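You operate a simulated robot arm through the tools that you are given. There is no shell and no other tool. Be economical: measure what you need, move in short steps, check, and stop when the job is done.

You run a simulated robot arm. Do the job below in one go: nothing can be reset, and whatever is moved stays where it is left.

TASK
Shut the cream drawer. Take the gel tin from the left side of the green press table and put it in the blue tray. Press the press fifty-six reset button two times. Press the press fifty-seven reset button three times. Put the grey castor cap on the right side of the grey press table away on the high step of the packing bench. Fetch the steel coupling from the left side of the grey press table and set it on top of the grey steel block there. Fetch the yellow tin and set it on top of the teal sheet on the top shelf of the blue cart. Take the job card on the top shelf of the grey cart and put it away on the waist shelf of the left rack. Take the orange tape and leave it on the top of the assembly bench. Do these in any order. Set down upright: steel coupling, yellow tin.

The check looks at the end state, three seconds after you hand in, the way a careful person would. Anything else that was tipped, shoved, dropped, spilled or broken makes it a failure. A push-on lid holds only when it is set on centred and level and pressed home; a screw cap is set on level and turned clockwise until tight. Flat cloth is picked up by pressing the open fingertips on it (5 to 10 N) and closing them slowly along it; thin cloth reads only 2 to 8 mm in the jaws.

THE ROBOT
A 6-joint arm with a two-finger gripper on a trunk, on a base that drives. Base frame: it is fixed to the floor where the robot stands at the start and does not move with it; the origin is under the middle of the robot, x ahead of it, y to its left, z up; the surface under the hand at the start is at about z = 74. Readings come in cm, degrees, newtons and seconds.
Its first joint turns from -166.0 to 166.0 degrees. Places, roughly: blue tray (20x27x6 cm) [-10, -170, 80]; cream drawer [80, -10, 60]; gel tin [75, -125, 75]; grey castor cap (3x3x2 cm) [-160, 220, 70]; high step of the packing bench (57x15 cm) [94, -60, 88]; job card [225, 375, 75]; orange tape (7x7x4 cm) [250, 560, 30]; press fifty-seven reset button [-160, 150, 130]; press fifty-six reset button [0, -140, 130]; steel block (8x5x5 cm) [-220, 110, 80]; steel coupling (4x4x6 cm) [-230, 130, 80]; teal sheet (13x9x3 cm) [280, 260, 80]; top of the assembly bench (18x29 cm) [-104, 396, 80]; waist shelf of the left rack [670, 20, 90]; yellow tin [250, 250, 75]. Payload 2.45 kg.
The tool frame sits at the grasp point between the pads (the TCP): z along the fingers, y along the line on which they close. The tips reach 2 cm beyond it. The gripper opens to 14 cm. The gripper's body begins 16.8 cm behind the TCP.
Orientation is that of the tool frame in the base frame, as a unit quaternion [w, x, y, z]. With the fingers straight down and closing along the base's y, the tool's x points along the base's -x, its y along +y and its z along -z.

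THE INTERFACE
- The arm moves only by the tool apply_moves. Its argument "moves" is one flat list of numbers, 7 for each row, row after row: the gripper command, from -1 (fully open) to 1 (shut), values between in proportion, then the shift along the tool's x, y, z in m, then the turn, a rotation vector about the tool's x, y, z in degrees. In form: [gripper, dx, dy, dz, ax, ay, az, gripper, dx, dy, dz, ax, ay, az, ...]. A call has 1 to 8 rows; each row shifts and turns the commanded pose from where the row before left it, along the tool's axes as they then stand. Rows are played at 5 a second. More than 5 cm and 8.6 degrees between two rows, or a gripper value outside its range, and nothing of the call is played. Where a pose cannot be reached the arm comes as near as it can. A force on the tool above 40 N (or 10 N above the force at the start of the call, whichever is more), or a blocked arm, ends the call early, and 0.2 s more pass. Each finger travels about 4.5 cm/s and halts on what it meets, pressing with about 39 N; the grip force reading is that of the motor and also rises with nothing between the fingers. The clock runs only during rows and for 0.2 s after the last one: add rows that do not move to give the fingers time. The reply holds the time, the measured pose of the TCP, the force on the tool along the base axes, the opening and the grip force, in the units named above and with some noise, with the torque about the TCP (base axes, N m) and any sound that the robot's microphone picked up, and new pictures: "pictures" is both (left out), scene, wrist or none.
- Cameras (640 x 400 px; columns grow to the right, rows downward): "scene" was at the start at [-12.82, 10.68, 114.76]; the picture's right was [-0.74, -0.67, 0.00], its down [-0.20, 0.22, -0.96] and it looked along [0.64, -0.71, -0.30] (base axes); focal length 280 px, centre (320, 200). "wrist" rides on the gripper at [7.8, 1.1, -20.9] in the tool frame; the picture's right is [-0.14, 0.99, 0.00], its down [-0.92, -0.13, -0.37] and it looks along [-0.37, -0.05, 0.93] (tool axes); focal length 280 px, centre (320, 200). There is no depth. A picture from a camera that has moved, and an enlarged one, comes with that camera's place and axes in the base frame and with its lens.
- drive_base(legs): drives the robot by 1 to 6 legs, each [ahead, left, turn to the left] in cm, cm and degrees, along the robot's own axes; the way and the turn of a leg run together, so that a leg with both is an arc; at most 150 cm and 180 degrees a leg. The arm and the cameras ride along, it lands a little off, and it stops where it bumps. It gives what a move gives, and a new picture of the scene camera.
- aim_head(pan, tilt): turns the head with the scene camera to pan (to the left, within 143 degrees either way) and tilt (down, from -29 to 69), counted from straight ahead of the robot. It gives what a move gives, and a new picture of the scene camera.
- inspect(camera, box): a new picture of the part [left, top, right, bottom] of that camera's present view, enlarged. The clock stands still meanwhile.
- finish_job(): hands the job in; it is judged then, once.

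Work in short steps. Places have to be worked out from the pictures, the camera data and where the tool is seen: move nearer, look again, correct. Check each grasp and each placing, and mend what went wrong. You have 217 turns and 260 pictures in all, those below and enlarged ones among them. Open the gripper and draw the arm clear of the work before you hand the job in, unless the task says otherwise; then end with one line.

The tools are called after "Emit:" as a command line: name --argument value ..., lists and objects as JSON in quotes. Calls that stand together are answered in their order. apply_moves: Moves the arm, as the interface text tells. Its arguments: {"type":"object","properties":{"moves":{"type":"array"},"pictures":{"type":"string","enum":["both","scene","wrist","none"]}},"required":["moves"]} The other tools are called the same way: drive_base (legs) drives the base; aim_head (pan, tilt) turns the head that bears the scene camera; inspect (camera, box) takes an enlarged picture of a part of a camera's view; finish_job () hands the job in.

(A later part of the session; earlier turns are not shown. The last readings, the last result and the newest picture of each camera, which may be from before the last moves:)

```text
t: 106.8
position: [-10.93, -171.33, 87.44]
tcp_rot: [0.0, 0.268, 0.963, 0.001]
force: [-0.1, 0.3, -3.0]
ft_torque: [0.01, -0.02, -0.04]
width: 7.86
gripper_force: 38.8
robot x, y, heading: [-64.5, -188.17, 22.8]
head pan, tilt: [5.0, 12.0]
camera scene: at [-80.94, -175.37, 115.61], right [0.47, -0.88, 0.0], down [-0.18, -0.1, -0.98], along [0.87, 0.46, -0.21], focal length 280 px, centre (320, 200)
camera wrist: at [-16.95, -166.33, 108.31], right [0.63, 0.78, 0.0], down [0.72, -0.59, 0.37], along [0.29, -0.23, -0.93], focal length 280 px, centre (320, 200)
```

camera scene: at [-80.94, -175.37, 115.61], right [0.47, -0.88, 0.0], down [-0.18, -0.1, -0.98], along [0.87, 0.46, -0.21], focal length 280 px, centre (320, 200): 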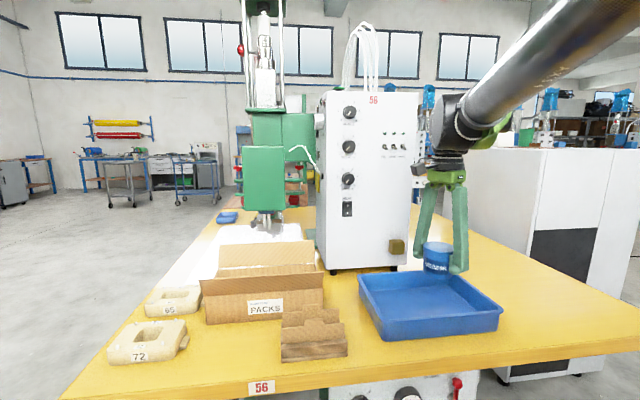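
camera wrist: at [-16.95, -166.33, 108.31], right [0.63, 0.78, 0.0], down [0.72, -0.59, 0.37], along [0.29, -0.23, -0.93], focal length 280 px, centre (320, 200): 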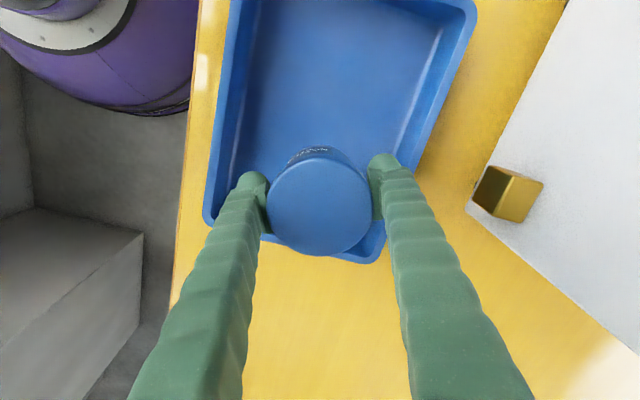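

Tray centre is about (-14.2,-168.4). I shift 4.4 cm and lower.

Emit:
apply_moves --moves '[0.3, 0.043, 0.008, 0, 0, 0, 0, 0.3, 0, 0, 0.03, 0, 0, 0, 0.3, 0, 0, 0.03, 0, 0, 0, 0.3, 0, 0, 0.015, 0, 0, 0, 0.3, 0, 0, 0.01, 0, 0, 0]'

```text
t: 108.0
position: [-14.13, -168.34, 78.87]
tcp_rot: [-0.001, 0.269, 0.963, 0.0]
force: [0.1, -0.2, -3.5]
ft_torque: [0.0, -0.03, -0.02]
width: 7.87
gripper_force: 38.7
robot x, y, heading: [-64.59, -188.73, 22.6]
head pan, tilt: [5.0, 12.0]
camera scene: at [-80.94, -175.37, 115.61], right [0.47, -0.88, 0.0], down [-0.18, -0.1, -0.98], along [0.87, 0.46, -0.21], focal length 280 px, centre (320, 200)
camera wrist: at [-20.28, -163.34, 99.78], right [0.63, 0.78, 0.0], down [0.72, -0.59, 0.37], along [0.29, -0.23, -0.93], focal length 280 px, centre (320, 200)
```

scene: 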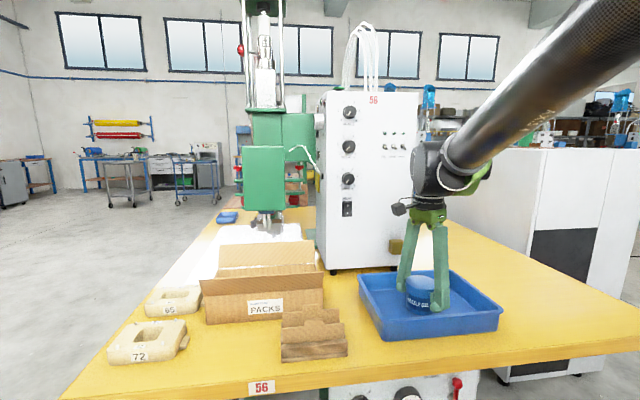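
wrist: 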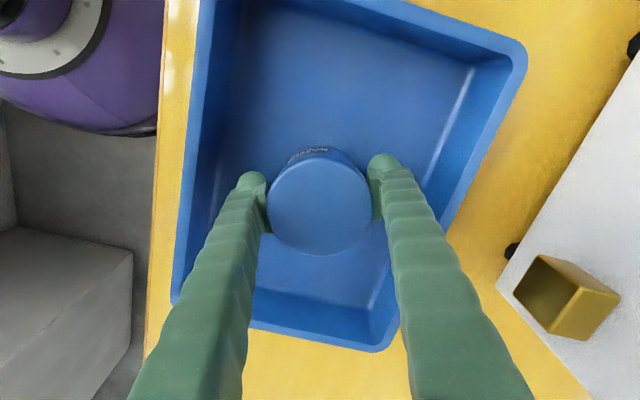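

Not yet in contact (force is still the weight). I lower in small steps.

Emit:
apply_moves --moves '[0.3, 0, 0, 0.003, 0, 0, 0, 0.3, 0, 0, 0.003, 0, 0, 0, 0.3, 0, 0, 0, 0, 0, 0]' --pictures "none"

```text
t: 108.6
position: [-13.99, -168.36, 78.49]
tcp_rot: [-0.001, 0.268, 0.964, 0.0]
force: [-3.7, -2.8, 17.9]
ft_torque: [0.26, -0.05, 0.03]
width: 7.85
gripper_force: 39.2
robot x, y, heading: [-64.8, -188.46, 22.6]
head pan, tilt: [5.0, 12.0]
stopped in row 2: the force on the tool passed its limit at 51 N (the readings are from after the stop); the commanded pose is now the measured one
```

It rests on the tray floor. I release and raise.

Emit:
apply_moves --moves '[-0.1, 0, 0, 0, 0, 0, 0, -0.3, 0, 0, 0, 0, 0, 0, -0.4, 0, 0, 0, 0, 0, 0, -0.4, 0, 0, -0.04, 0, 0, 0, -0.4, 0, 0, -0.05, 0, 0, 0, -0.4, 0, 0, -0.05, 0, 0, 0, -0.4, 0, 0, -0.05, 0, 0, 0]' --pictures "wrist"

```text
t: 110.2
position: [-13.76, -168.28, 97.46]
tcp_rot: [-0.001, 0.267, 0.964, -0.001]
force: [1.4, 1.1, 0.6]
ft_torque: [0.0, 0.01, 0.0]
width: 9.81
gripper_force: 0.0
robot x, y, heading: [-65.13, -188.96, 22.9]
head pan, tilt: [5.0, 12.0]
camera wrist: at [-19.93, -163.28, 118.52], right [0.63, 0.78, 0.0], down [0.72, -0.59, 0.37], along [0.28, -0.23, -0.93], focal length 280 px, centre (320, 200)
```

wrist: 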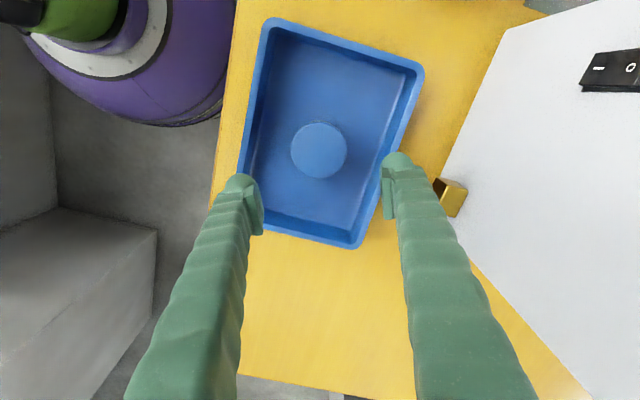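

The tin stands in the tray. I raise the hand straight up beside the control box, closed, to look at the top buttons.

Emit:
apply_moves --moves '[1, 0, 0, -0.05, 0, 0, 0, 1, 0, 0, -0.05, 0, 0, 0, 1, 0, 0, -0.05, 0, 0, 0, 1, 0, 0, -0.05, 0, 0, 0, 1, 0, 0, -0.05, 0, 0, 0, 1, 0, 0, -0.05, 0, 0, 0, 1, 0, 0, -0.05, 0, 0, 0, 1, 0, 0, -0.05, 0, 0, 0]' --pictures "none"

Emit:
apply_moves --moves '[1, 0, 0, -0.05, 0, 0, 0, 1, 0, 0, -0.05, 0, 0, 0, 1, 0, 0, -0.05, 0, 0, 0]' --pictures "both"

```text
t: 112.0
position: [-13.89, -168.21, 137.48]
tcp_rot: [-0.001, 0.268, 0.963, -0.002]
force: [-0.6, 0.3, -0.1]
ft_torque: [0.09, -0.08, 0.01]
width: 0.0
gripper_force: 29.6
robot x, y, heading: [-65.26, -188.84, 22.6]
head pan, tilt: [5.0, 12.0]
```

```text
t: 112.8
position: [-16.31, -169.13, 142.91]
tcp_rot: [0.0, 0.267, 0.964, -0.001]
force: [1.4, 0.9, 0.0]
ft_torque: [-0.01, 0.05, 0.01]
width: 0.0
gripper_force: 29.5
out of reach, approached as far as the arm can: row 2, 3
robot x, y, heading: [-64.65, -188.42, 22.6]
head pan, tilt: [5.0, 12.0]
camera scene: at [-80.92, -175.36, 115.61], right [0.47, -0.88, 0.0], down [-0.18, -0.1, -0.98], along [0.87, 0.46, -0.21], focal length 280 px, centre (320, 200)
camera wrist: at [-22.4, -164.11, 163.86], right [0.63, 0.78, 0.0], down [0.72, -0.59, 0.37], along [0.28, -0.23, -0.93], focal length 280 px, centre (320, 200)
```

scene: 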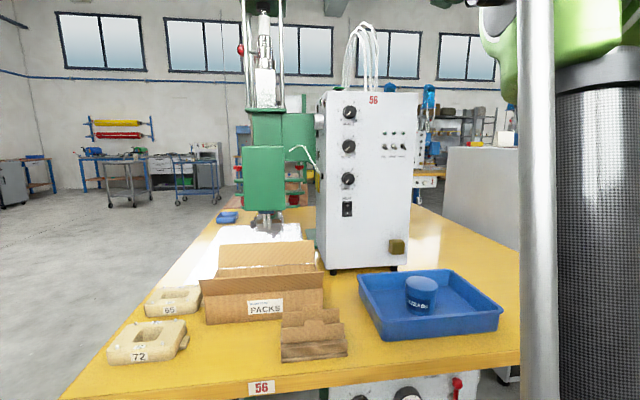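
wrist: 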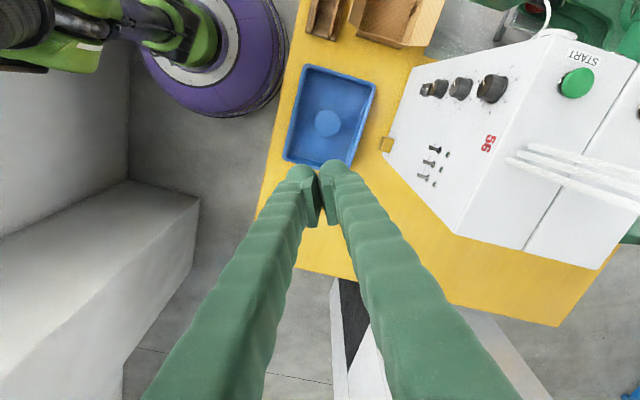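

The green button reads START, so the yellow one near (4,-135,131) should be RESET. I shift the base a little for a clearer line to it, keeping away from the hoses.

Emit:
drive_base --legs '[[0, 17.5, 0]]'

Emit:
apply_moves --moves '[1, 0, 0, 0, 0, -7.5, 0, 1, 0, 0, 0, 0, -7.5, 0, 1, 0, 0, 0, 0, -7.5, 0, 1, 0, 0, 0, 0, -7.5, 0, 1, 0, 0, 0, 0, -7.5, 0, 1, 0, 0, 0, 0, -7.5, 0, 1, 0, 0, 0, 0, -7.5, 0, 1, 0, 0, 0, 0, -7.5, 0]'

```text
t: 114.3
position: [-22.81, -153.49, 142.92]
tcp_rot: [-0.002, 0.27, 0.963, -0.001]
force: [0.3, 0.6, -0.2]
ft_torque: [0.03, -0.01, 0.03]
width: 0.01
gripper_force: 30.1
robot x, y, heading: [-71.87, -172.78, 22.4]
head pan, tilt: [5.0, 12.0]
camera scene: at [-87.56, -159.46, 115.61], right [0.46, -0.89, 0.0], down [-0.18, -0.1, -0.98], along [0.87, 0.45, -0.21], focal length 280 px, centre (320, 200)
```

scene: 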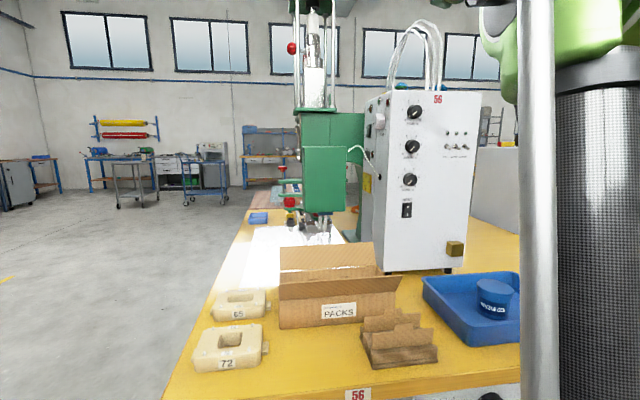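

```text
t: 116.1
position: [-22.81, -153.33, 142.87]
tcp_rot: [0.482, 0.233, 0.834, -0.134]
force: [0.4, -0.6, 0.7]
ft_torque: [-0.03, 0.02, -0.05]
width: 0.0
gripper_force: 29.2
robot x, y, heading: [-71.31, -173.05, 22.7]
head pan, tilt: [5.0, 12.0]
camera scene: at [-87.56, -159.46, 115.61], right [0.46, -0.89, 0.0], down [-0.18, -0.1, -0.98], along [0.87, 0.45, -0.21], focal length 280 px, centre (320, 200)
camera wrist: at [-41.17, -141.0, 146.6], right [0.57, 0.81, 0.12], down [0.05, -0.18, 0.98], along [0.82, -0.56, -0.15], focal length 280 px, centre (320, 200)
```

scene: 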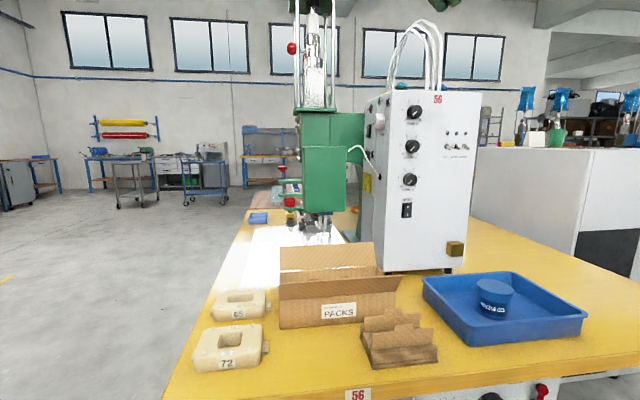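
wrist: 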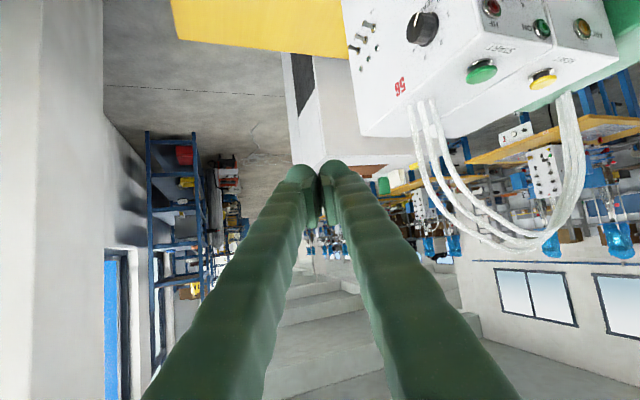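

Emit:
inspect --camera "wrist" --box '[440, 20, 600, 120]'

```text
4.00 times, centred on (520, 70) of wrist
camera zoom: at [-41.17, -141.0, 146.6], right [0.57, 0.81, 0.12], down [0.05, -0.18, 0.98], along [0.82, -0.56, -0.15], focal length 1122 px, centre (-480, 720)
```

zoom: 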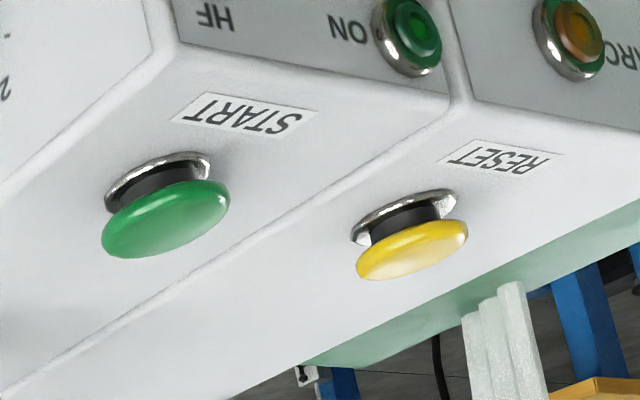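

Yellow is RESET, near (4,-135.4) with its top at z≈130.5. I yaw the tilted hand to point along +x, then move above the box short of the button.

Emit:
apply_moves --moves '[1, 0, 0, 0, -6.06, 0, -3.5, 1, 0, 0, 0, -6.06, 0, -3.5, 1, 0, 0, 0, -6.06, 0, -3.5, 1, 0, 0, 0, -6.06, 0, -3.5, 1, 0, 0, 0, -6.06, 0, -3.5]' --pictures "none"

Emit:
apply_moves --moves '[1, -0.0099, 0.0306, 0.0287, 0, 0, 0, 1, -0.0099, 0.0306, 0.0287, 0, 0, 0, 1, -0.0099, 0.0306, 0.0287, 0, 0, 0, 1, -0.0099, 0.0306, 0.0287, 0, 0, 0, 1, -0.0099, 0.0306, 0.0287, 0, 0, 0]'

```text
t: 117.3
position: [-22.89, -153.4, 143.09]
tcp_rot: [0.5, -0.03, 0.865, 0.017]
force: [-0.4, -0.6, -0.1]
ft_torque: [0.0, 0.0, -0.03]
width: 0.01
gripper_force: 29.1
robot x, y, heading: [-71.46, -172.69, 22.9]
head pan, tilt: [5.0, 12.0]
```

```text
t: 118.5
position: [-9.26, -137.25, 140.14]
tcp_rot: [0.5, -0.029, 0.866, 0.016]
force: [-0.1, -0.5, 0.4]
ft_torque: [0.01, 0.01, 0.03]
width: 0.01
gripper_force: 29.1
robot x, y, heading: [-71.55, -172.9, 22.7]
head pan, tilt: [5.0, 12.0]
camera scene: at [-87.6, -159.49, 115.61], right [0.46, -0.89, 0.0], down [-0.18, -0.1, -0.98], along [0.87, 0.45, -0.21], focal length 280 px, centre (320, 200)
camera wrist: at [-31.12, -137.53, 143.89], right [0.0, 0.99, 0.12], down [0.15, -0.12, 0.98], along [0.99, 0.01, -0.15], focal length 280 px, centre (320, 200)
```

scene: 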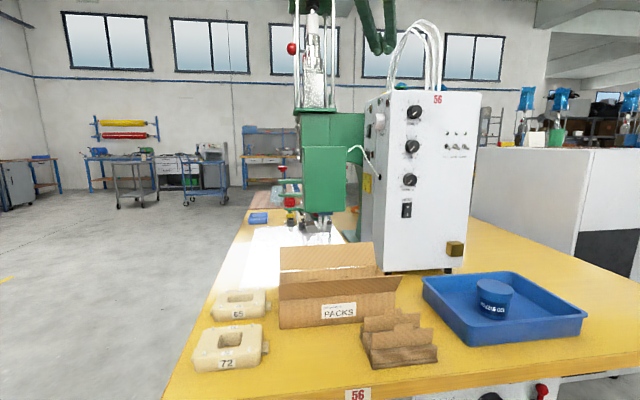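
wrist: 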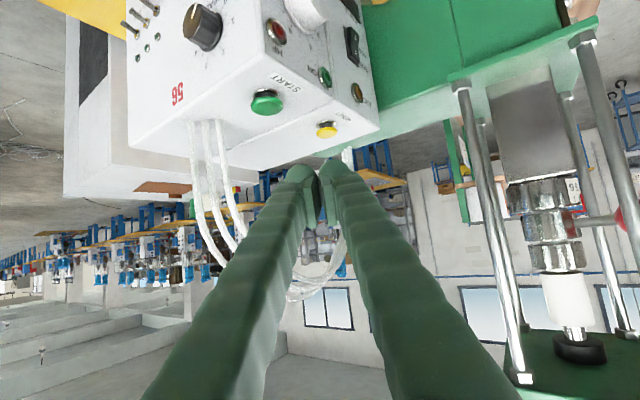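

Label confirmed. I advance until the tip hangs just above the yellow button.

Emit:
apply_moves --moves '[1, -0.0069, 0.0033, 0.0393, 0, 0, 0, 1, -0.0069, 0.0033, 0.0393, 0, 0, 0, 1, -0.0069, 0.0033, 0.0393, 0, 0, 0, 1, 0, 0, 0, 0, 0, 0]'

```text
t: 119.5
position: [2.14, -135.49, 135.99]
tcp_rot: [0.499, -0.029, 0.866, 0.017]
force: [-0.1, -0.9, -0.1]
ft_torque: [0.0, -0.02, 0.0]
width: 0.0
gripper_force: 29.4
robot x, y, heading: [-71.93, -172.87, 22.5]
head pan, tilt: [5.0, 12.0]
camera scene: at [-87.57, -159.46, 115.61], right [0.46, -0.89, 0.0], down [-0.18, -0.1, -0.98], along [0.87, 0.45, -0.21], focal length 280 px, centre (320, 200)
camera wrist: at [-19.84, -135.86, 139.81], right [0.0, 0.99, 0.12], down [0.15, -0.12, 0.98], along [0.99, 0.01, -0.15], focal length 280 px, centre (320, 200)
```

scene: 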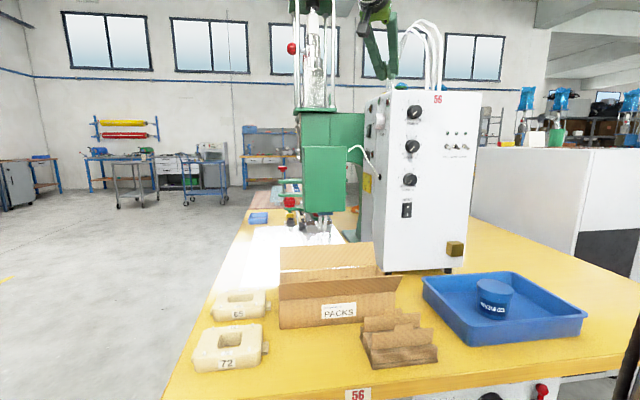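
wrist: 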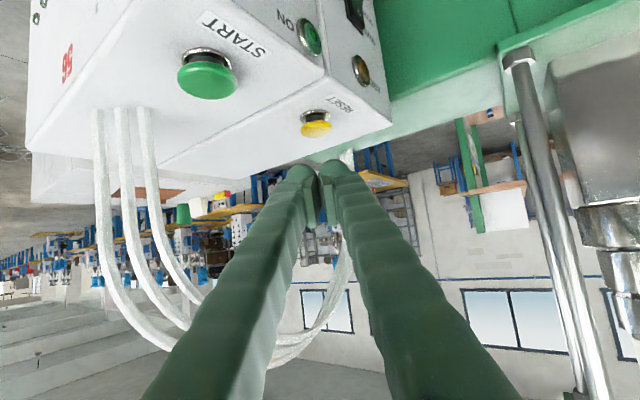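

RESET resolves to about (3.9,-135.3), top z≈130.3. I move 0.9 cm on and then lower in small steps, watching force.

Emit:
apply_moves --moves '[1, 0.0042, 0, 0.0128, 0, 0, 0, 1, 0.0087, 0, 0.005, 0, 0, 0, 1, 0.0026, 0, 0.0015, 0, 0, 0, 1, 0.0026, 0, 0.0015, 0, 0, 0, 1, 0.0026, 0, 0.0015, 0, 0, 0, 1, 0.0026, 0, 0.0015, 0, 0, 0]' --pictures "wrist"

```text
t: 120.9
position: [3.04, -135.45, 132.64]
tcp_rot: [0.499, -0.029, 0.866, 0.017]
force: [-0.2, 0.2, -0.3]
ft_torque: [-0.02, 0.01, -0.03]
width: 0.0
gripper_force: 29.6
robot x, y, heading: [-71.88, -172.87, 22.5]
head pan, tilt: [5.0, 12.0]
camera wrist: at [-19.01, -135.71, 136.46], right [0.0, 0.99, 0.12], down [0.15, -0.12, 0.98], along [0.99, 0.01, -0.15], focal length 280 px, centre (320, 200)
```

wrist: 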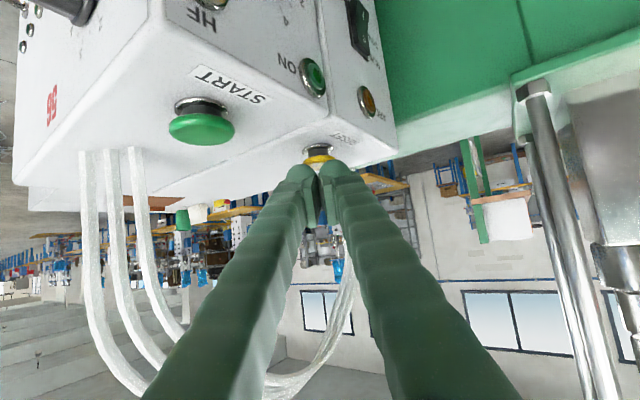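

Right above the button. I continue down in 2 mm steps until I feel it.

Emit:
apply_moves --moves '[1, 0.0017, 0, 0.001, 0, 0, 0, 1, 0.0017, 0, 0.001, 0, 0, 0, 1, 0.0017, 0, 0.001, 0, 0, 0, 1, 0.0017, 0, 0.001, 0, 0, 0]' --pictures "none"

```text
t: 121.9
position: [3.03, -135.45, 131.92]
tcp_rot: [0.499, -0.028, 0.866, 0.016]
force: [1.5, -1.8, 4.6]
ft_torque: [-0.06, -0.05, 0.03]
width: 0.59
gripper_force: 29.7
robot x, y, heading: [-71.13, -172.64, 22.3]
head pan, tilt: [5.0, 12.0]
heard: click
```

A click was heard: first press done. I lift clear 1.5 cm and press again the same way.

Emit:
apply_moves --moves '[1, -0.0087, 0, -0.005, 0, 0, 0, 1, -0.0043, 0, -0.0025, 0, 0, 0, 1, 0, 0, 0, 0, 0, 0]' --pictures "none"

Emit:
apply_moves --moves '[1, 0.0052, 0, 0.003, 0, 0, 0, 1, 0.0043, 0, 0.0025, 0, 0, 0, 1, 0.0017, 0, 0.001, 0, 0, 0, 1, 0.0018, 0, 0.001, 0, 0, 0]' --pictures "none"

```text
t: 122.7
position: [3.13, -135.32, 133.35]
tcp_rot: [0.499, -0.029, 0.866, 0.017]
force: [0.1, 0.3, -0.1]
ft_torque: [0.01, -0.04, -0.01]
width: 0.0
gripper_force: 29.4
robot x, y, heading: [-71.57, -173.08, 22.9]
head pan, tilt: [5.0, 12.0]
```

```text
t: 123.7
position: [3.01, -135.38, 132.0]
tcp_rot: [0.498, -0.029, 0.866, 0.017]
force: [0.3, -0.2, 4.5]
ft_torque: [0.0, -0.05, 0.02]
width: 0.61
gripper_force: 28.8
robot x, y, heading: [-71.5, -173.27, 22.7]
head pan, tilt: [5.0, 12.0]
heard: click
```

Second click. I retreat along the same path and then bring the tool upright.

Emit:
apply_moves --moves '[1, -0.0173, 0, -0.01, 0, 0, 0, 1, -0.0173, 0, -0.01, 0, 0, 0, 1, 0.0069, -0.0033, -0.0393, 0, 0, 0, 1, 0.0069, -0.0033, -0.0393, 0, 0, 0, 1, 0.0069, -0.0033, -0.0393, 0, 0, 0, 1, 0.0099, -0.0306, -0.0287, 0, 0, 0, 1, 0.0099, -0.0306, -0.0287, 0, 0, 0, 1, 0.0099, -0.0306, -0.0287, 0, 0, 0]' --pictures "none"

Emit:
apply_moves --moves '[1, 0.0099, -0.0306, -0.0287, 0, 0, 0, 1, 0.0099, -0.0306, -0.0287, 0, 0, 0, 1, 0, 0, 0, 0, 7.5, 0, 1, 0, 0, 0, 0, 7.5, 0, 1, 0, 0, 0, 0, 7.5, 0, 1, 0, 0, 0, 0, 7.5, 0]' --pictures "none"

Emit:
apply_moves --moves '[1, 0, 0, 0, 0, 7.5, 0, 1, 0, 0, 0, 0, 7.5, 0, 1, 0, 0, 0, 0, 7.5, 0, 1, 0, 0, 0, 0, 7.5, 0]' --pictures "both"

```text
t: 125.5
position: [-16.43, -146.89, 142.07]
tcp_rot: [0.499, -0.027, 0.866, 0.015]
force: [0.9, 1.3, 0.4]
ft_torque: [-0.05, 0.02, -0.05]
width: 0.0
gripper_force: 29.2
robot x, y, heading: [-71.27, -172.89, 22.9]
head pan, tilt: [5.0, 12.0]
```

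```text
t: 126.9
position: [-22.15, -153.39, 142.88]
tcp_rot: [0.256, -0.032, 0.966, 0.009]
force: [-1.7, -0.3, -0.5]
ft_torque: [0.08, -0.08, 0.01]
width: 0.0
gripper_force: 29.9
robot x, y, heading: [-71.71, -172.92, 22.6]
head pan, tilt: [5.0, 12.0]
```

```text
t: 127.9
position: [-22.19, -153.29, 142.89]
tcp_rot: [-0.001, -0.033, 0.999, 0.0]
force: [-0.2, -0.2, 0.0]
ft_torque: [0.03, -0.19, 0.02]
width: 0.01
gripper_force: 29.4
robot x, y, heading: [-71.49, -172.77, 22.8]
head pan, tilt: [5.0, 12.0]
camera scene: at [-87.63, -159.48, 115.61], right [0.46, -0.89, 0.0], down [-0.18, -0.1, -0.98], along [0.87, 0.45, -0.21], focal length 280 px, centre (320, 200)
camera wrist: at [-30.09, -152.75, 163.71], right [0.07, 1.0, 0.0], down [0.93, -0.07, 0.37], along [0.36, -0.03, -0.93], focal length 280 px, centre (320, 200)
```

scene: 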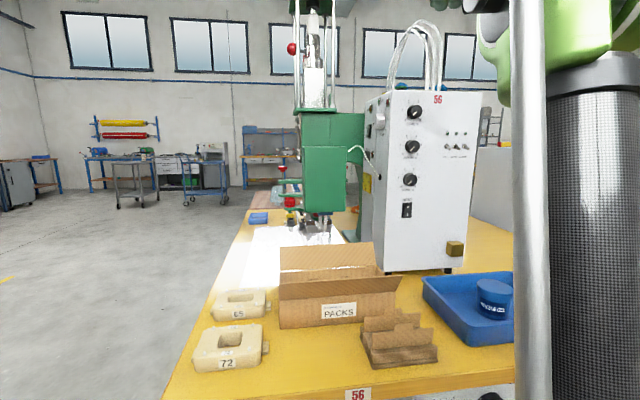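
wrist: 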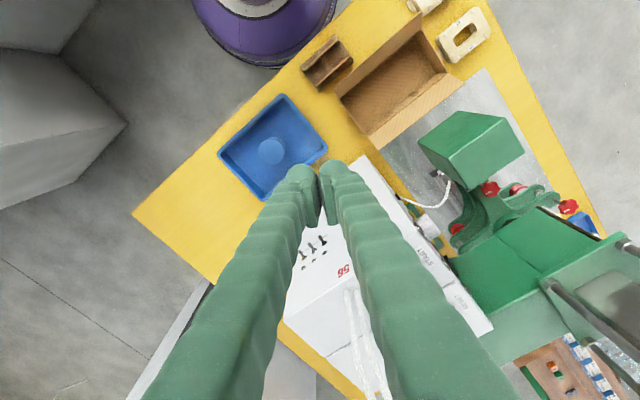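

Both presses are done. Now I drive out and over toward the grey press table.

Emit:
drive_base --legs '[[-26, 110, 0], [65, 55, 0], [60, 45, 0], [0, 0, 102]]'

Emit:
aim_head --pan 0 --tilt 15

```text
t: 132.9
position: [-81.83, -69.62, 142.74]
tcp_rot: [-0.001, -0.031, 1.0, 0.0]
force: [0.0, 0.0, -0.1]
ft_torque: [0.04, -0.01, 0.01]
width: 0.0
gripper_force: 29.4
robot x, y, heading: [-131.24, -88.63, 22.2]
head pan, tilt: [5.0, 12.0]
stopped in leg 1: the robot was blocked; the commanded pose is now the measured one
camera scene: at [-147.21, -75.39, 115.61], right [0.46, -0.89, 0.0], down [-0.18, -0.1, -0.98], along [0.87, 0.45, -0.21], focal length 280 px, centre (320, 200)
```

scene: 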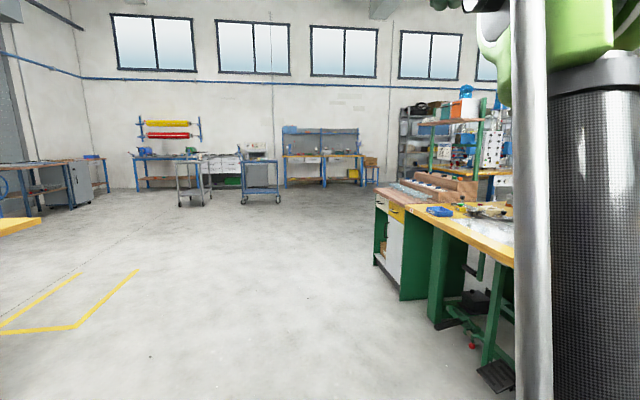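

```text
t: 133.5
position: [-81.78, -69.6, 142.82]
tcp_rot: [0.0, -0.03, 1.0, 0.0]
force: [0.7, 0.0, 0.1]
ft_torque: [0.01, 0.02, 0.0]
width: 0.06
gripper_force: 29.1
robot x, y, heading: [-131.35, -89.01, 22.2]
head pan, tilt: [0.0, 15.0]
camera scene: at [-146.86, -76.11, 115.13], right [0.38, -0.93, 0.0], down [-0.24, -0.1, -0.97], along [0.89, 0.37, -0.26], focal length 280 px, centre (320, 200)
```

scene: 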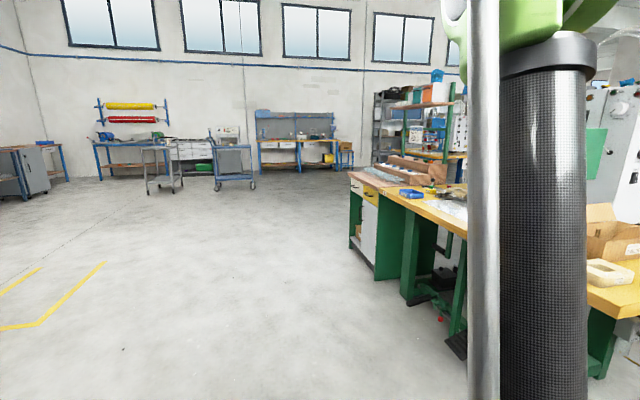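

Something blocked the strafe; I look to the left.

Emit:
aim_head --pan 100 --tilt 25

```text
t: 135.3
position: [-81.38, -70.06, 142.66]
tcp_rot: [-0.003, -0.03, 1.0, 0.002]
force: [-0.4, -0.8, 1.3]
ft_torque: [0.0, 0.02, 0.03]
width: 0.02
gripper_force: 29.2
robot x, y, heading: [-131.29, -88.74, 22.2]
head pan, tilt: [100.0, 25.0]
camera scene: at [-148.58, -73.44, 114.3], right [0.7, -0.71, 0.0], down [-0.25, -0.25, -0.94], along [0.66, 0.66, -0.35], focal length 280 px, centre (320, 200)
```

scene: 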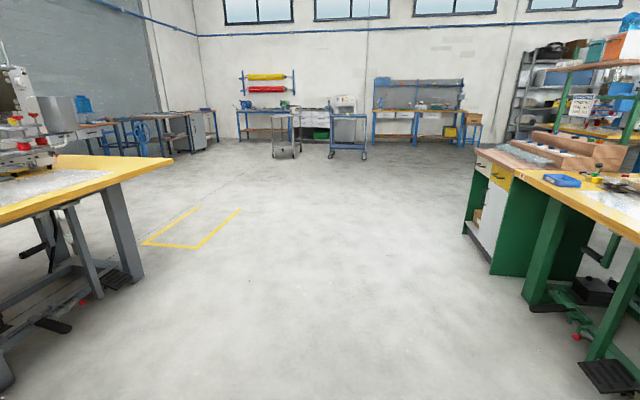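

The camera shows only ~45° azimuth; I re-aim to see what is on the left.

Emit:
aim_head --pan 110 --tilt 35

```text
t: 136.0
position: [-81.53, -70.15, 142.62]
tcp_rot: [-0.003, -0.03, 1.0, 0.001]
force: [-0.6, 0.3, 0.5]
ft_torque: [-0.02, 0.01, 0.0]
width: 0.0
gripper_force: 28.6
robot x, y, heading: [-131.1, -88.64, 22.3]
head pan, tilt: [110.0, 35.0]
camera scene: at [-148.83, -73.68, 112.83], right [0.71, -0.7, 0.0], down [-0.35, -0.35, -0.87], along [0.61, 0.62, -0.5], focal length 280 px, centre (320, 200)
```

scene: 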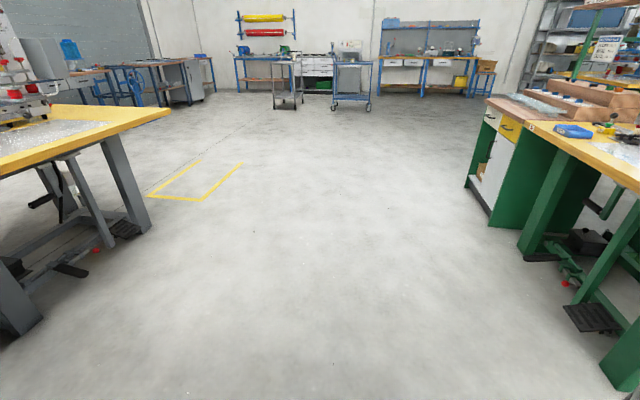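

The head camera itself seems to be touching a rack on the left. I drive straight ahead away from it and look back.

Emit:
drive_base --legs '[[35, 0, 0]]'

Emit:
aim_head --pan 142 --tilt 15

```text
t: 136.8
position: [-80.68, -69.87, 142.69]
tcp_rot: [-0.003, -0.032, 0.999, 0.002]
force: [-0.6, -0.7, 0.1]
ft_torque: [0.02, 0.02, 0.01]
width: 0.0
gripper_force: 29.5
robot x, y, heading: [-130.42, -88.83, 22.4]
head pan, tilt: [110.0, 35.0]
stopped in leg 1: the robot was blocked; the commanded pose is now the measured one
camera scene: at [-148.52, -73.38, 112.74], right [0.75, -0.67, 0.0], down [-0.34, -0.38, -0.86], along [0.57, 0.64, -0.51], focal length 280 px, centre (320, 200)
```

scene: 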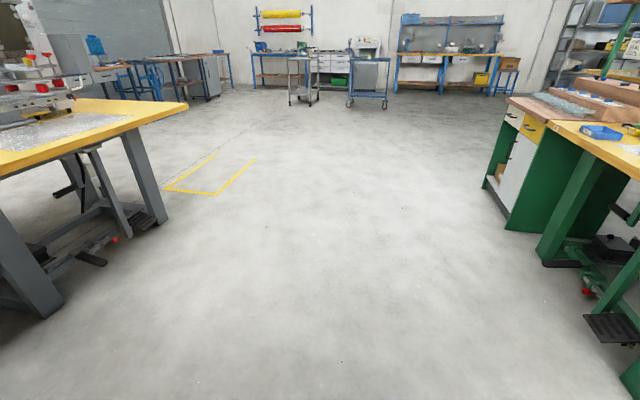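

```text
t: 137.7
position: [-81.06, -69.91, 142.81]
tcp_rot: [-0.001, -0.032, 0.999, 0.001]
force: [-0.8, 0.4, -1.0]
ft_torque: [-0.01, 0.01, 0.0]
width: 0.0
gripper_force: 29.0
robot x, y, heading: [-130.7, -88.63, 22.4]
head pan, tilt: [142.0, 15.0]
camera scene: at [-148.4, -73.25, 114.37], right [0.73, -0.68, 0.0], down [-0.24, -0.25, -0.94], along [0.64, 0.69, -0.34], focal length 280 px, centre (320, 200)
```

scene: 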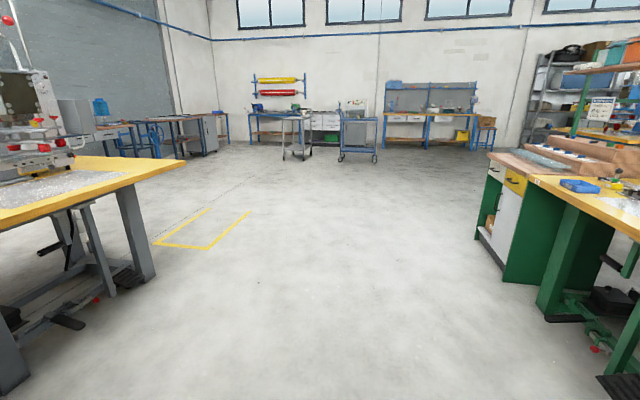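

I turn the head back to free it and move back the way I came.

Emit:
aim_head --pan 5 --tilt 12

Emit:
drive_base --legs '[[8, -25, 0]]'

Emit:
aim_head --pan 90 --tilt 15

```text
t: 139.9
position: [-81.48, -69.41, 142.83]
tcp_rot: [0.0, -0.032, 1.0, 0.0]
force: [0.0, -0.1, -0.1]
ft_torque: [0.02, 0.03, 0.03]
width: 0.0
gripper_force: 29.0
robot x, y, heading: [-130.41, -88.91, 22.5]
head pan, tilt: [5.0, 12.0]
camera scene: at [-146.72, -75.36, 115.61], right [0.46, -0.89, 0.0], down [-0.18, -0.1, -0.98], along [0.87, 0.45, -0.21], focal length 280 px, centre (320, 200)
```

scene: 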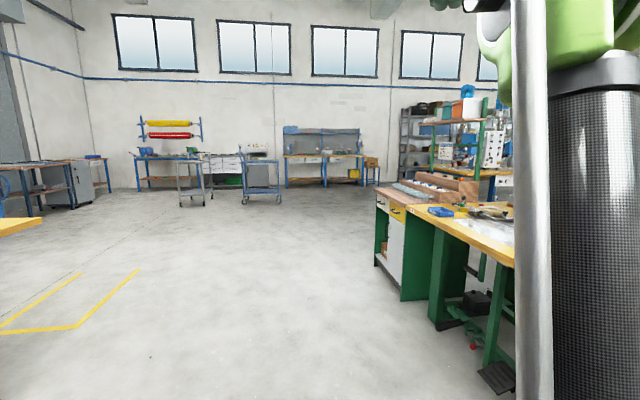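

```text
t: 141.8
position: [-64.39, -89.27, 142.89]
tcp_rot: [-0.002, -0.031, 1.0, 0.001]
force: [-0.4, -0.1, 0.1]
ft_torque: [-0.01, -0.02, 0.01]
width: 0.01
gripper_force: 30.0
robot x, y, heading: [-114.1, -108.55, 22.4]
head pan, tilt: [5.0, 12.0]
camera scene: at [-129.75, -95.2, 115.61], right [0.46, -0.89, 0.0], down [-0.18, -0.1, -0.98], along [0.87, 0.45, -0.21], focal length 280 px, centre (320, 200)
```

scene: 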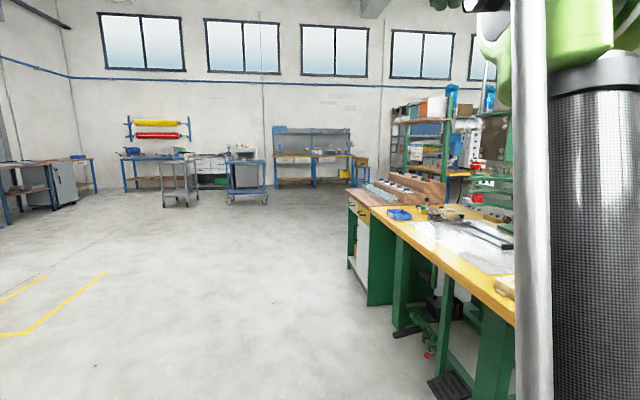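

```text
t: 143.4
position: [-64.37, -89.19, 142.83]
tcp_rot: [-0.001, -0.032, 0.999, 0.0]
force: [-0.5, 0.7, -0.1]
ft_torque: [-0.02, 0.01, 0.01]
width: 0.0
gripper_force: 29.4
robot x, y, heading: [-113.97, -108.3, 22.4]
head pan, tilt: [90.0, 15.0]
camera scene: at [-141.58, -90.85, 115.13], right [0.92, 0.38, 0.0], down [0.1, -0.24, -0.97], along [-0.37, 0.89, -0.26], focal length 280 px, centre (320, 200)
```

scene: 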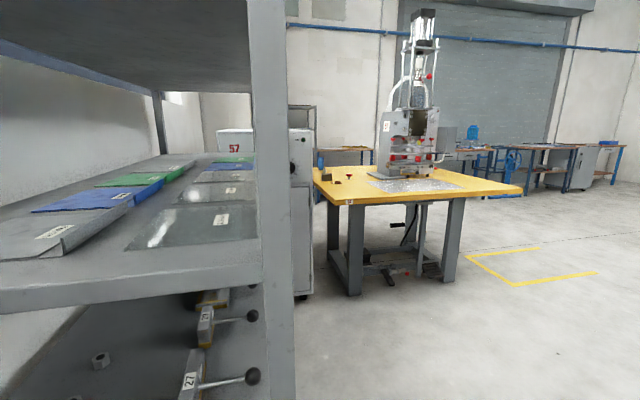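

A grey rack upright (with folders) is what I touched; its contents look undisturbed. I drive clear of it with the head forward.

Emit:
aim_head --pan 0 --tilt 15

Emit:
drive_base --legs '[[48, 53, 0], [71, 66, 0], [0, 0, 102]]'

Emit:
aim_head --pan 25 --tilt 15

```text
t: 145.0
position: [-64.46, -89.33, 142.87]
tcp_rot: [0.0, -0.031, 1.0, 0.0]
force: [-0.6, -0.6, 0.4]
ft_torque: [0.06, 0.03, 0.02]
width: 0.01
gripper_force: 29.1
robot x, y, heading: [-113.56, -108.79, 22.5]
head pan, tilt: [0.0, 15.0]
camera scene: at [-129.39, -95.92, 115.12], right [0.38, -0.92, 0.0], down [-0.24, -0.1, -0.97], along [0.89, 0.37, -0.26], focal length 280 px, centre (320, 200)
```

scene: 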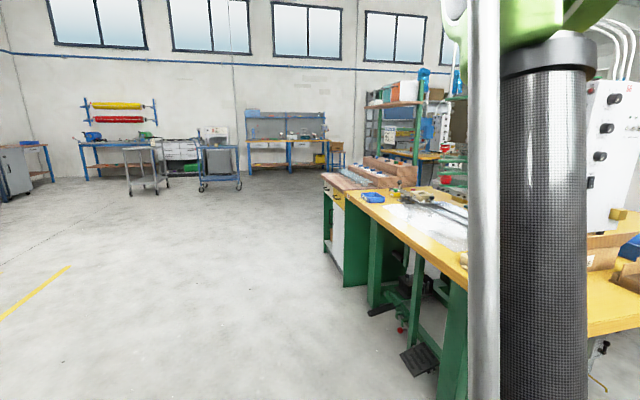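

```text
t: 157.9
position: [-77.36, 90.62, 142.79]
tcp_rot: [0.001, 0.798, -0.603, 0.0]
force: [0.0, 0.3, -0.5]
ft_torque: [-0.01, 0.0, -0.01]
width: 0.0
gripper_force: 29.3
robot x, y, heading: [-47.95, 46.26, 124.6]
head pan, tilt: [0.0, 15.0]
camera scene: at [-57.09, 28.78, 115.12], right [0.82, 0.57, 0.0], down [0.15, -0.21, -0.97], along [-0.55, 0.8, -0.26], focal length 280 px, centre (320, 200)
```

scene: 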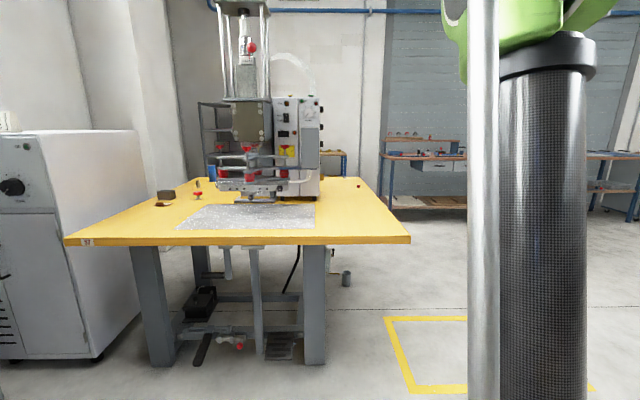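

```text
t: 158.8
position: [-77.31, 90.67, 142.69]
tcp_rot: [0.001, 0.798, -0.603, 0.001]
force: [-0.4, -0.1, -0.3]
ft_torque: [0.01, 0.01, 0.02]
width: 0.01
gripper_force: 30.0
robot x, y, heading: [-48.0, 46.89, 124.9]
head pan, tilt: [25.0, 15.0]
camera scene: at [-59.84, 25.82, 115.12], right [0.51, 0.86, 0.0], down [0.22, -0.13, -0.97], along [-0.83, 0.49, -0.26], focal length 280 px, centre (320, 200)
```

scene: 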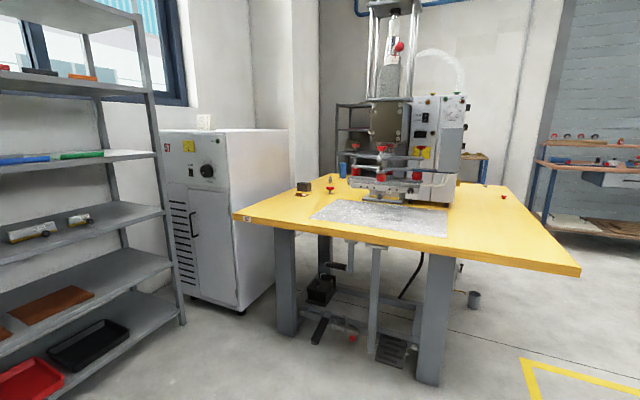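

The grey table matches my frame. I zoom on its left-side and right-side objects.

Emit:
inspect --camera "scene" --box '[280, 150, 360, 210]'

Emit:
inspect --camera "scene" --box '[400, 90, 520, 210]'

```text
6.67 times, centred on (320, 180) of scene
camera zoom: at [-59.84, 25.82, 115.12], right [0.51, 0.86, 0.0], down [0.22, -0.13, -0.97], along [-0.83, 0.49, -0.26], focal length 1865 px, centre (320, 333)
```

zoom: 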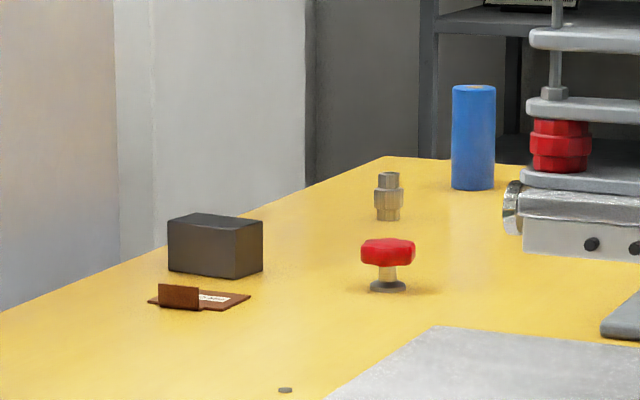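

```text
3.33 times, centred on (460, 150) of scene
camera zoom: at [-59.84, 25.82, 115.12], right [0.51, 0.86, 0.0], down [0.22, -0.13, -0.97], along [-0.83, 0.49, -0.26], focal length 933 px, centre (-147, 367)
```

zoom: 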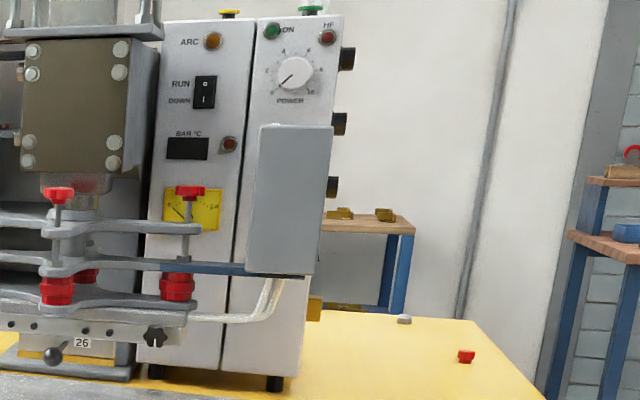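

The grey castor cap is near (-164,219), the coupling near (-228,134), the block near (-219,108). Table 57 is a 180° copy of table 56, so I drive to the mirrored spot to press its yellow RESET.

Emit:
drive_base --legs '[[69, -82, 0], [69, 31, 0], [0, 0, 78]]'

Emit:
aim_head --pan 5 --tilt 12

```text
t: 171.4
position: [-133.99, 168.24, 142.74]
tcp_rot: [0.0, 0.999, 0.045, 0.0]
force: [1.0, -0.8, -0.3]
ft_torque: [0.0, 0.01, 0.05]
width: 0.0
gripper_force: 29.5
robot x, y, heading: [-85.31, 189.02, -155.8]
head pan, tilt: [25.0, 15.0]
camera scene: at [-67.06, 173.76, 115.12], right [-0.76, 0.66, 0.0], down [0.17, 0.2, -0.97], along [-0.63, -0.73, -0.26], focal length 280 px, centre (320, 200)
```

scene: 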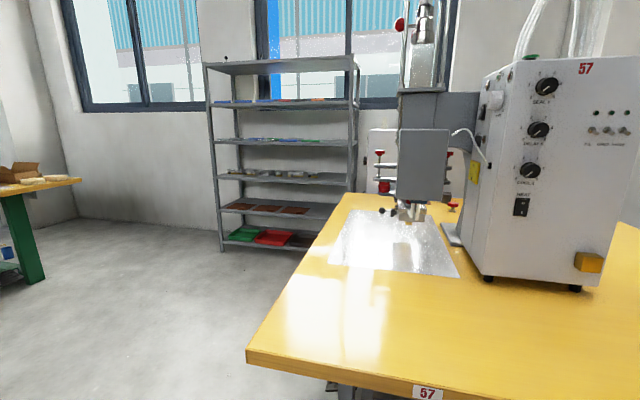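

```text
t: 172.2
position: [-134.1, 168.38, 142.81]
tcp_rot: [0.0, 0.999, 0.045, 0.002]
force: [0.9, -0.3, -0.4]
ft_torque: [0.02, -0.01, -0.01]
width: 0.0
gripper_force: 29.5
robot x, y, heading: [-85.37, 189.08, -156.0]
head pan, tilt: [5.0, 12.0]
camera scene: at [-69.09, 176.28, 115.61], right [-0.49, 0.87, 0.0], down [0.18, 0.1, -0.98], along [-0.85, -0.48, -0.21], focal length 280 px, centre (320, 200)
```

scene: 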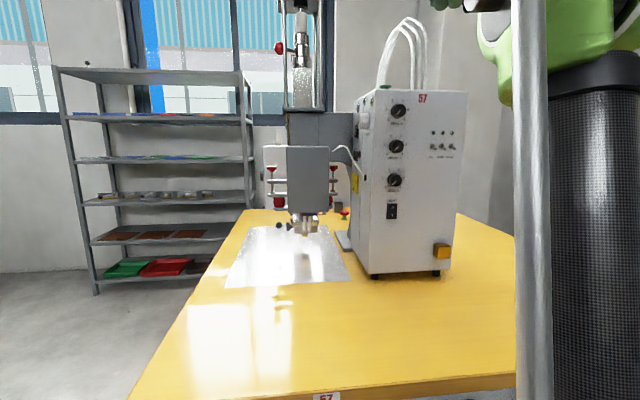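

Same view as before, the box is just slightly shifted. I tilt the hand 60° and look.

Emit:
apply_moves --moves '[1, 0, 0, 0, 0, -7.5, 0, 1, 0, 0, 0, 0, -7.5, 0, 1, 0, 0, 0, 0, -7.5, 0, 1, 0, 0, 0, 0, -7.5, 0, 1, 0, 0, 0, 0, -7.5, 0, 1, 0, 0, 0, 0, -7.5, 0, 1, 0, 0, 0, 0, -7.5, 0, 1, 0, 0, 0, 0, -7.5, 0]' --pictures "wrist"

```text
t: 174.0
position: [-134.09, 168.15, 142.72]
tcp_rot: [0.023, 0.865, 0.039, -0.5]
force: [0.2, -0.4, 0.0]
ft_torque: [0.03, -0.02, -0.02]
width: 0.0
gripper_force: 29.3
robot x, y, heading: [-85.49, 188.8, -156.1]
head pan, tilt: [5.0, 12.0]
camera wrist: at [-112.12, 169.21, 146.46], right [0.02, -0.99, 0.12], down [-0.15, 0.11, 0.98], along [-0.99, -0.04, -0.15], focal length 280 px, centre (320, 200)
```

wrist: 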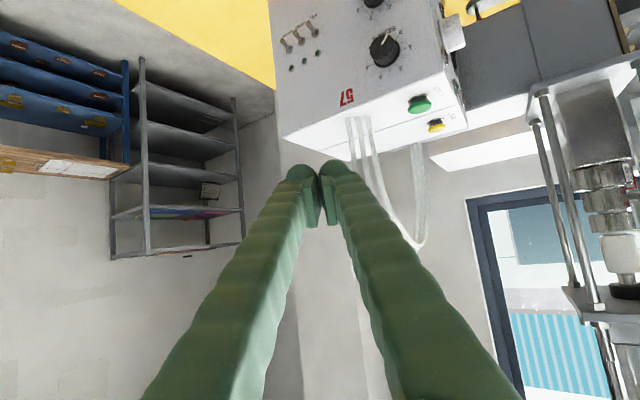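

RESET 57 resolves to about (-155.5,147,129.8). I move to a point above the box short of it.

Emit:
apply_moves --moves '[1, -0.0064, 0.0376, 0.0219, 0, 0, 0, 1, -0.0064, 0.0376, 0.0219, 0, 0, 0, 1, -0.0064, 0.0376, 0.0219, 0, 0, 0, 1, -0.0064, 0.0376, 0.0219, 0, 0, 0, 1, -0.0064, 0.0376, 0.0219, 0, 0, 0, 1, 0, 0, 0, 0, 0, 0]' --pictures "wrist"

```text
t: 175.4
position: [-143.62, 148.49, 140.04]
tcp_rot: [0.023, 0.865, 0.039, -0.499]
force: [0.5, 0.2, -0.2]
ft_torque: [0.0, 0.0, 0.01]
width: 0.0
gripper_force: 29.3
robot x, y, heading: [-85.39, 188.79, -156.0]
head pan, tilt: [5.0, 12.0]
camera wrist: at [-121.62, 149.48, 143.78], right [0.02, -0.99, 0.12], down [-0.15, 0.11, 0.98], along [-0.99, -0.04, -0.15], focal length 280 px, centre (320, 200)
```

wrist: 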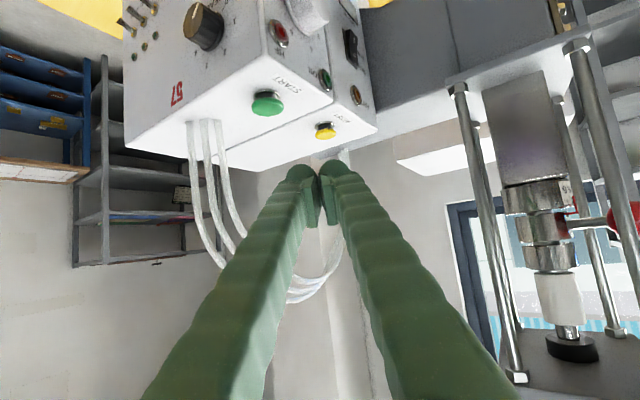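

Identical to the picture I had at press 56, so I repeat the same approach down to just above the button.

Emit:
apply_moves --moves '[1, -0.0069, 0.0033, 0.0393, 0, 0, 0, 1, -0.0069, 0.0033, 0.0393, 0, 0, 0, 1, -0.0069, 0.0033, 0.0393, 0, 0, 0, 1, 0.0042, 0, 0.0128, 0, 0, 0, 1, 0.0087, 0, 0.005, 0, 0, 0, 1, 0.0052, 0, 0.003, 0, 0, 0, 1, 0.0052, 0, 0.003, 0, 0, 0]' --pictures "wrist"

```text
t: 177.0
position: [-155.34, 146.43, 132.66]
tcp_rot: [0.023, 0.866, 0.039, -0.499]
force: [-0.4, 0.7, 0.2]
ft_torque: [-0.03, -0.02, -0.03]
width: 0.01
gripper_force: 30.1
robot x, y, heading: [-85.34, 188.68, -156.3]
head pan, tilt: [5.0, 12.0]
camera wrist: at [-133.45, 147.39, 136.45], right [0.02, -0.99, 0.12], down [-0.15, 0.11, 0.98], along [-0.99, -0.04, -0.15], focal length 280 px, centre (320, 200)
```

wrist: 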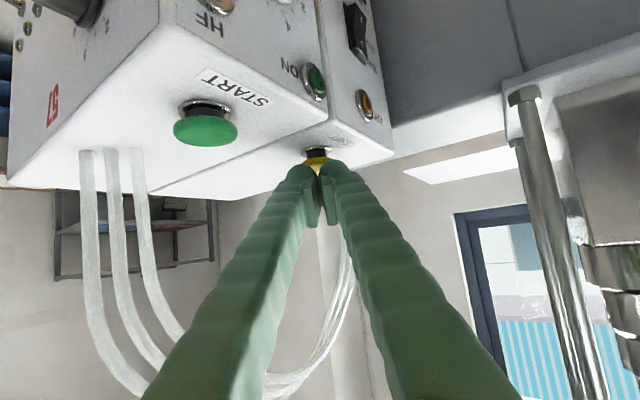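

Positioned over RESET. First press.

Emit:
apply_moves --moves '[1, 0.0017, 0, 0.001, 0, 0, 0, 1, 0.0017, 0, 0.001, 0, 0, 0, 1, 0.0017, 0, 0.001, 0, 0, 0, 1, 0.0017, 0, 0.001, 0, 0, 0]' --pictures "none"

```text
t: 178.0
position: [-155.38, 146.48, 131.98]
tcp_rot: [0.024, 0.865, 0.04, -0.499]
force: [2.4, 0.8, 5.0]
ft_torque: [0.02, -0.01, -0.02]
width: 0.63
gripper_force: 29.3
robot x, y, heading: [-85.35, 188.99, -156.1]
head pan, tilt: [5.0, 12.0]
heard: click
```

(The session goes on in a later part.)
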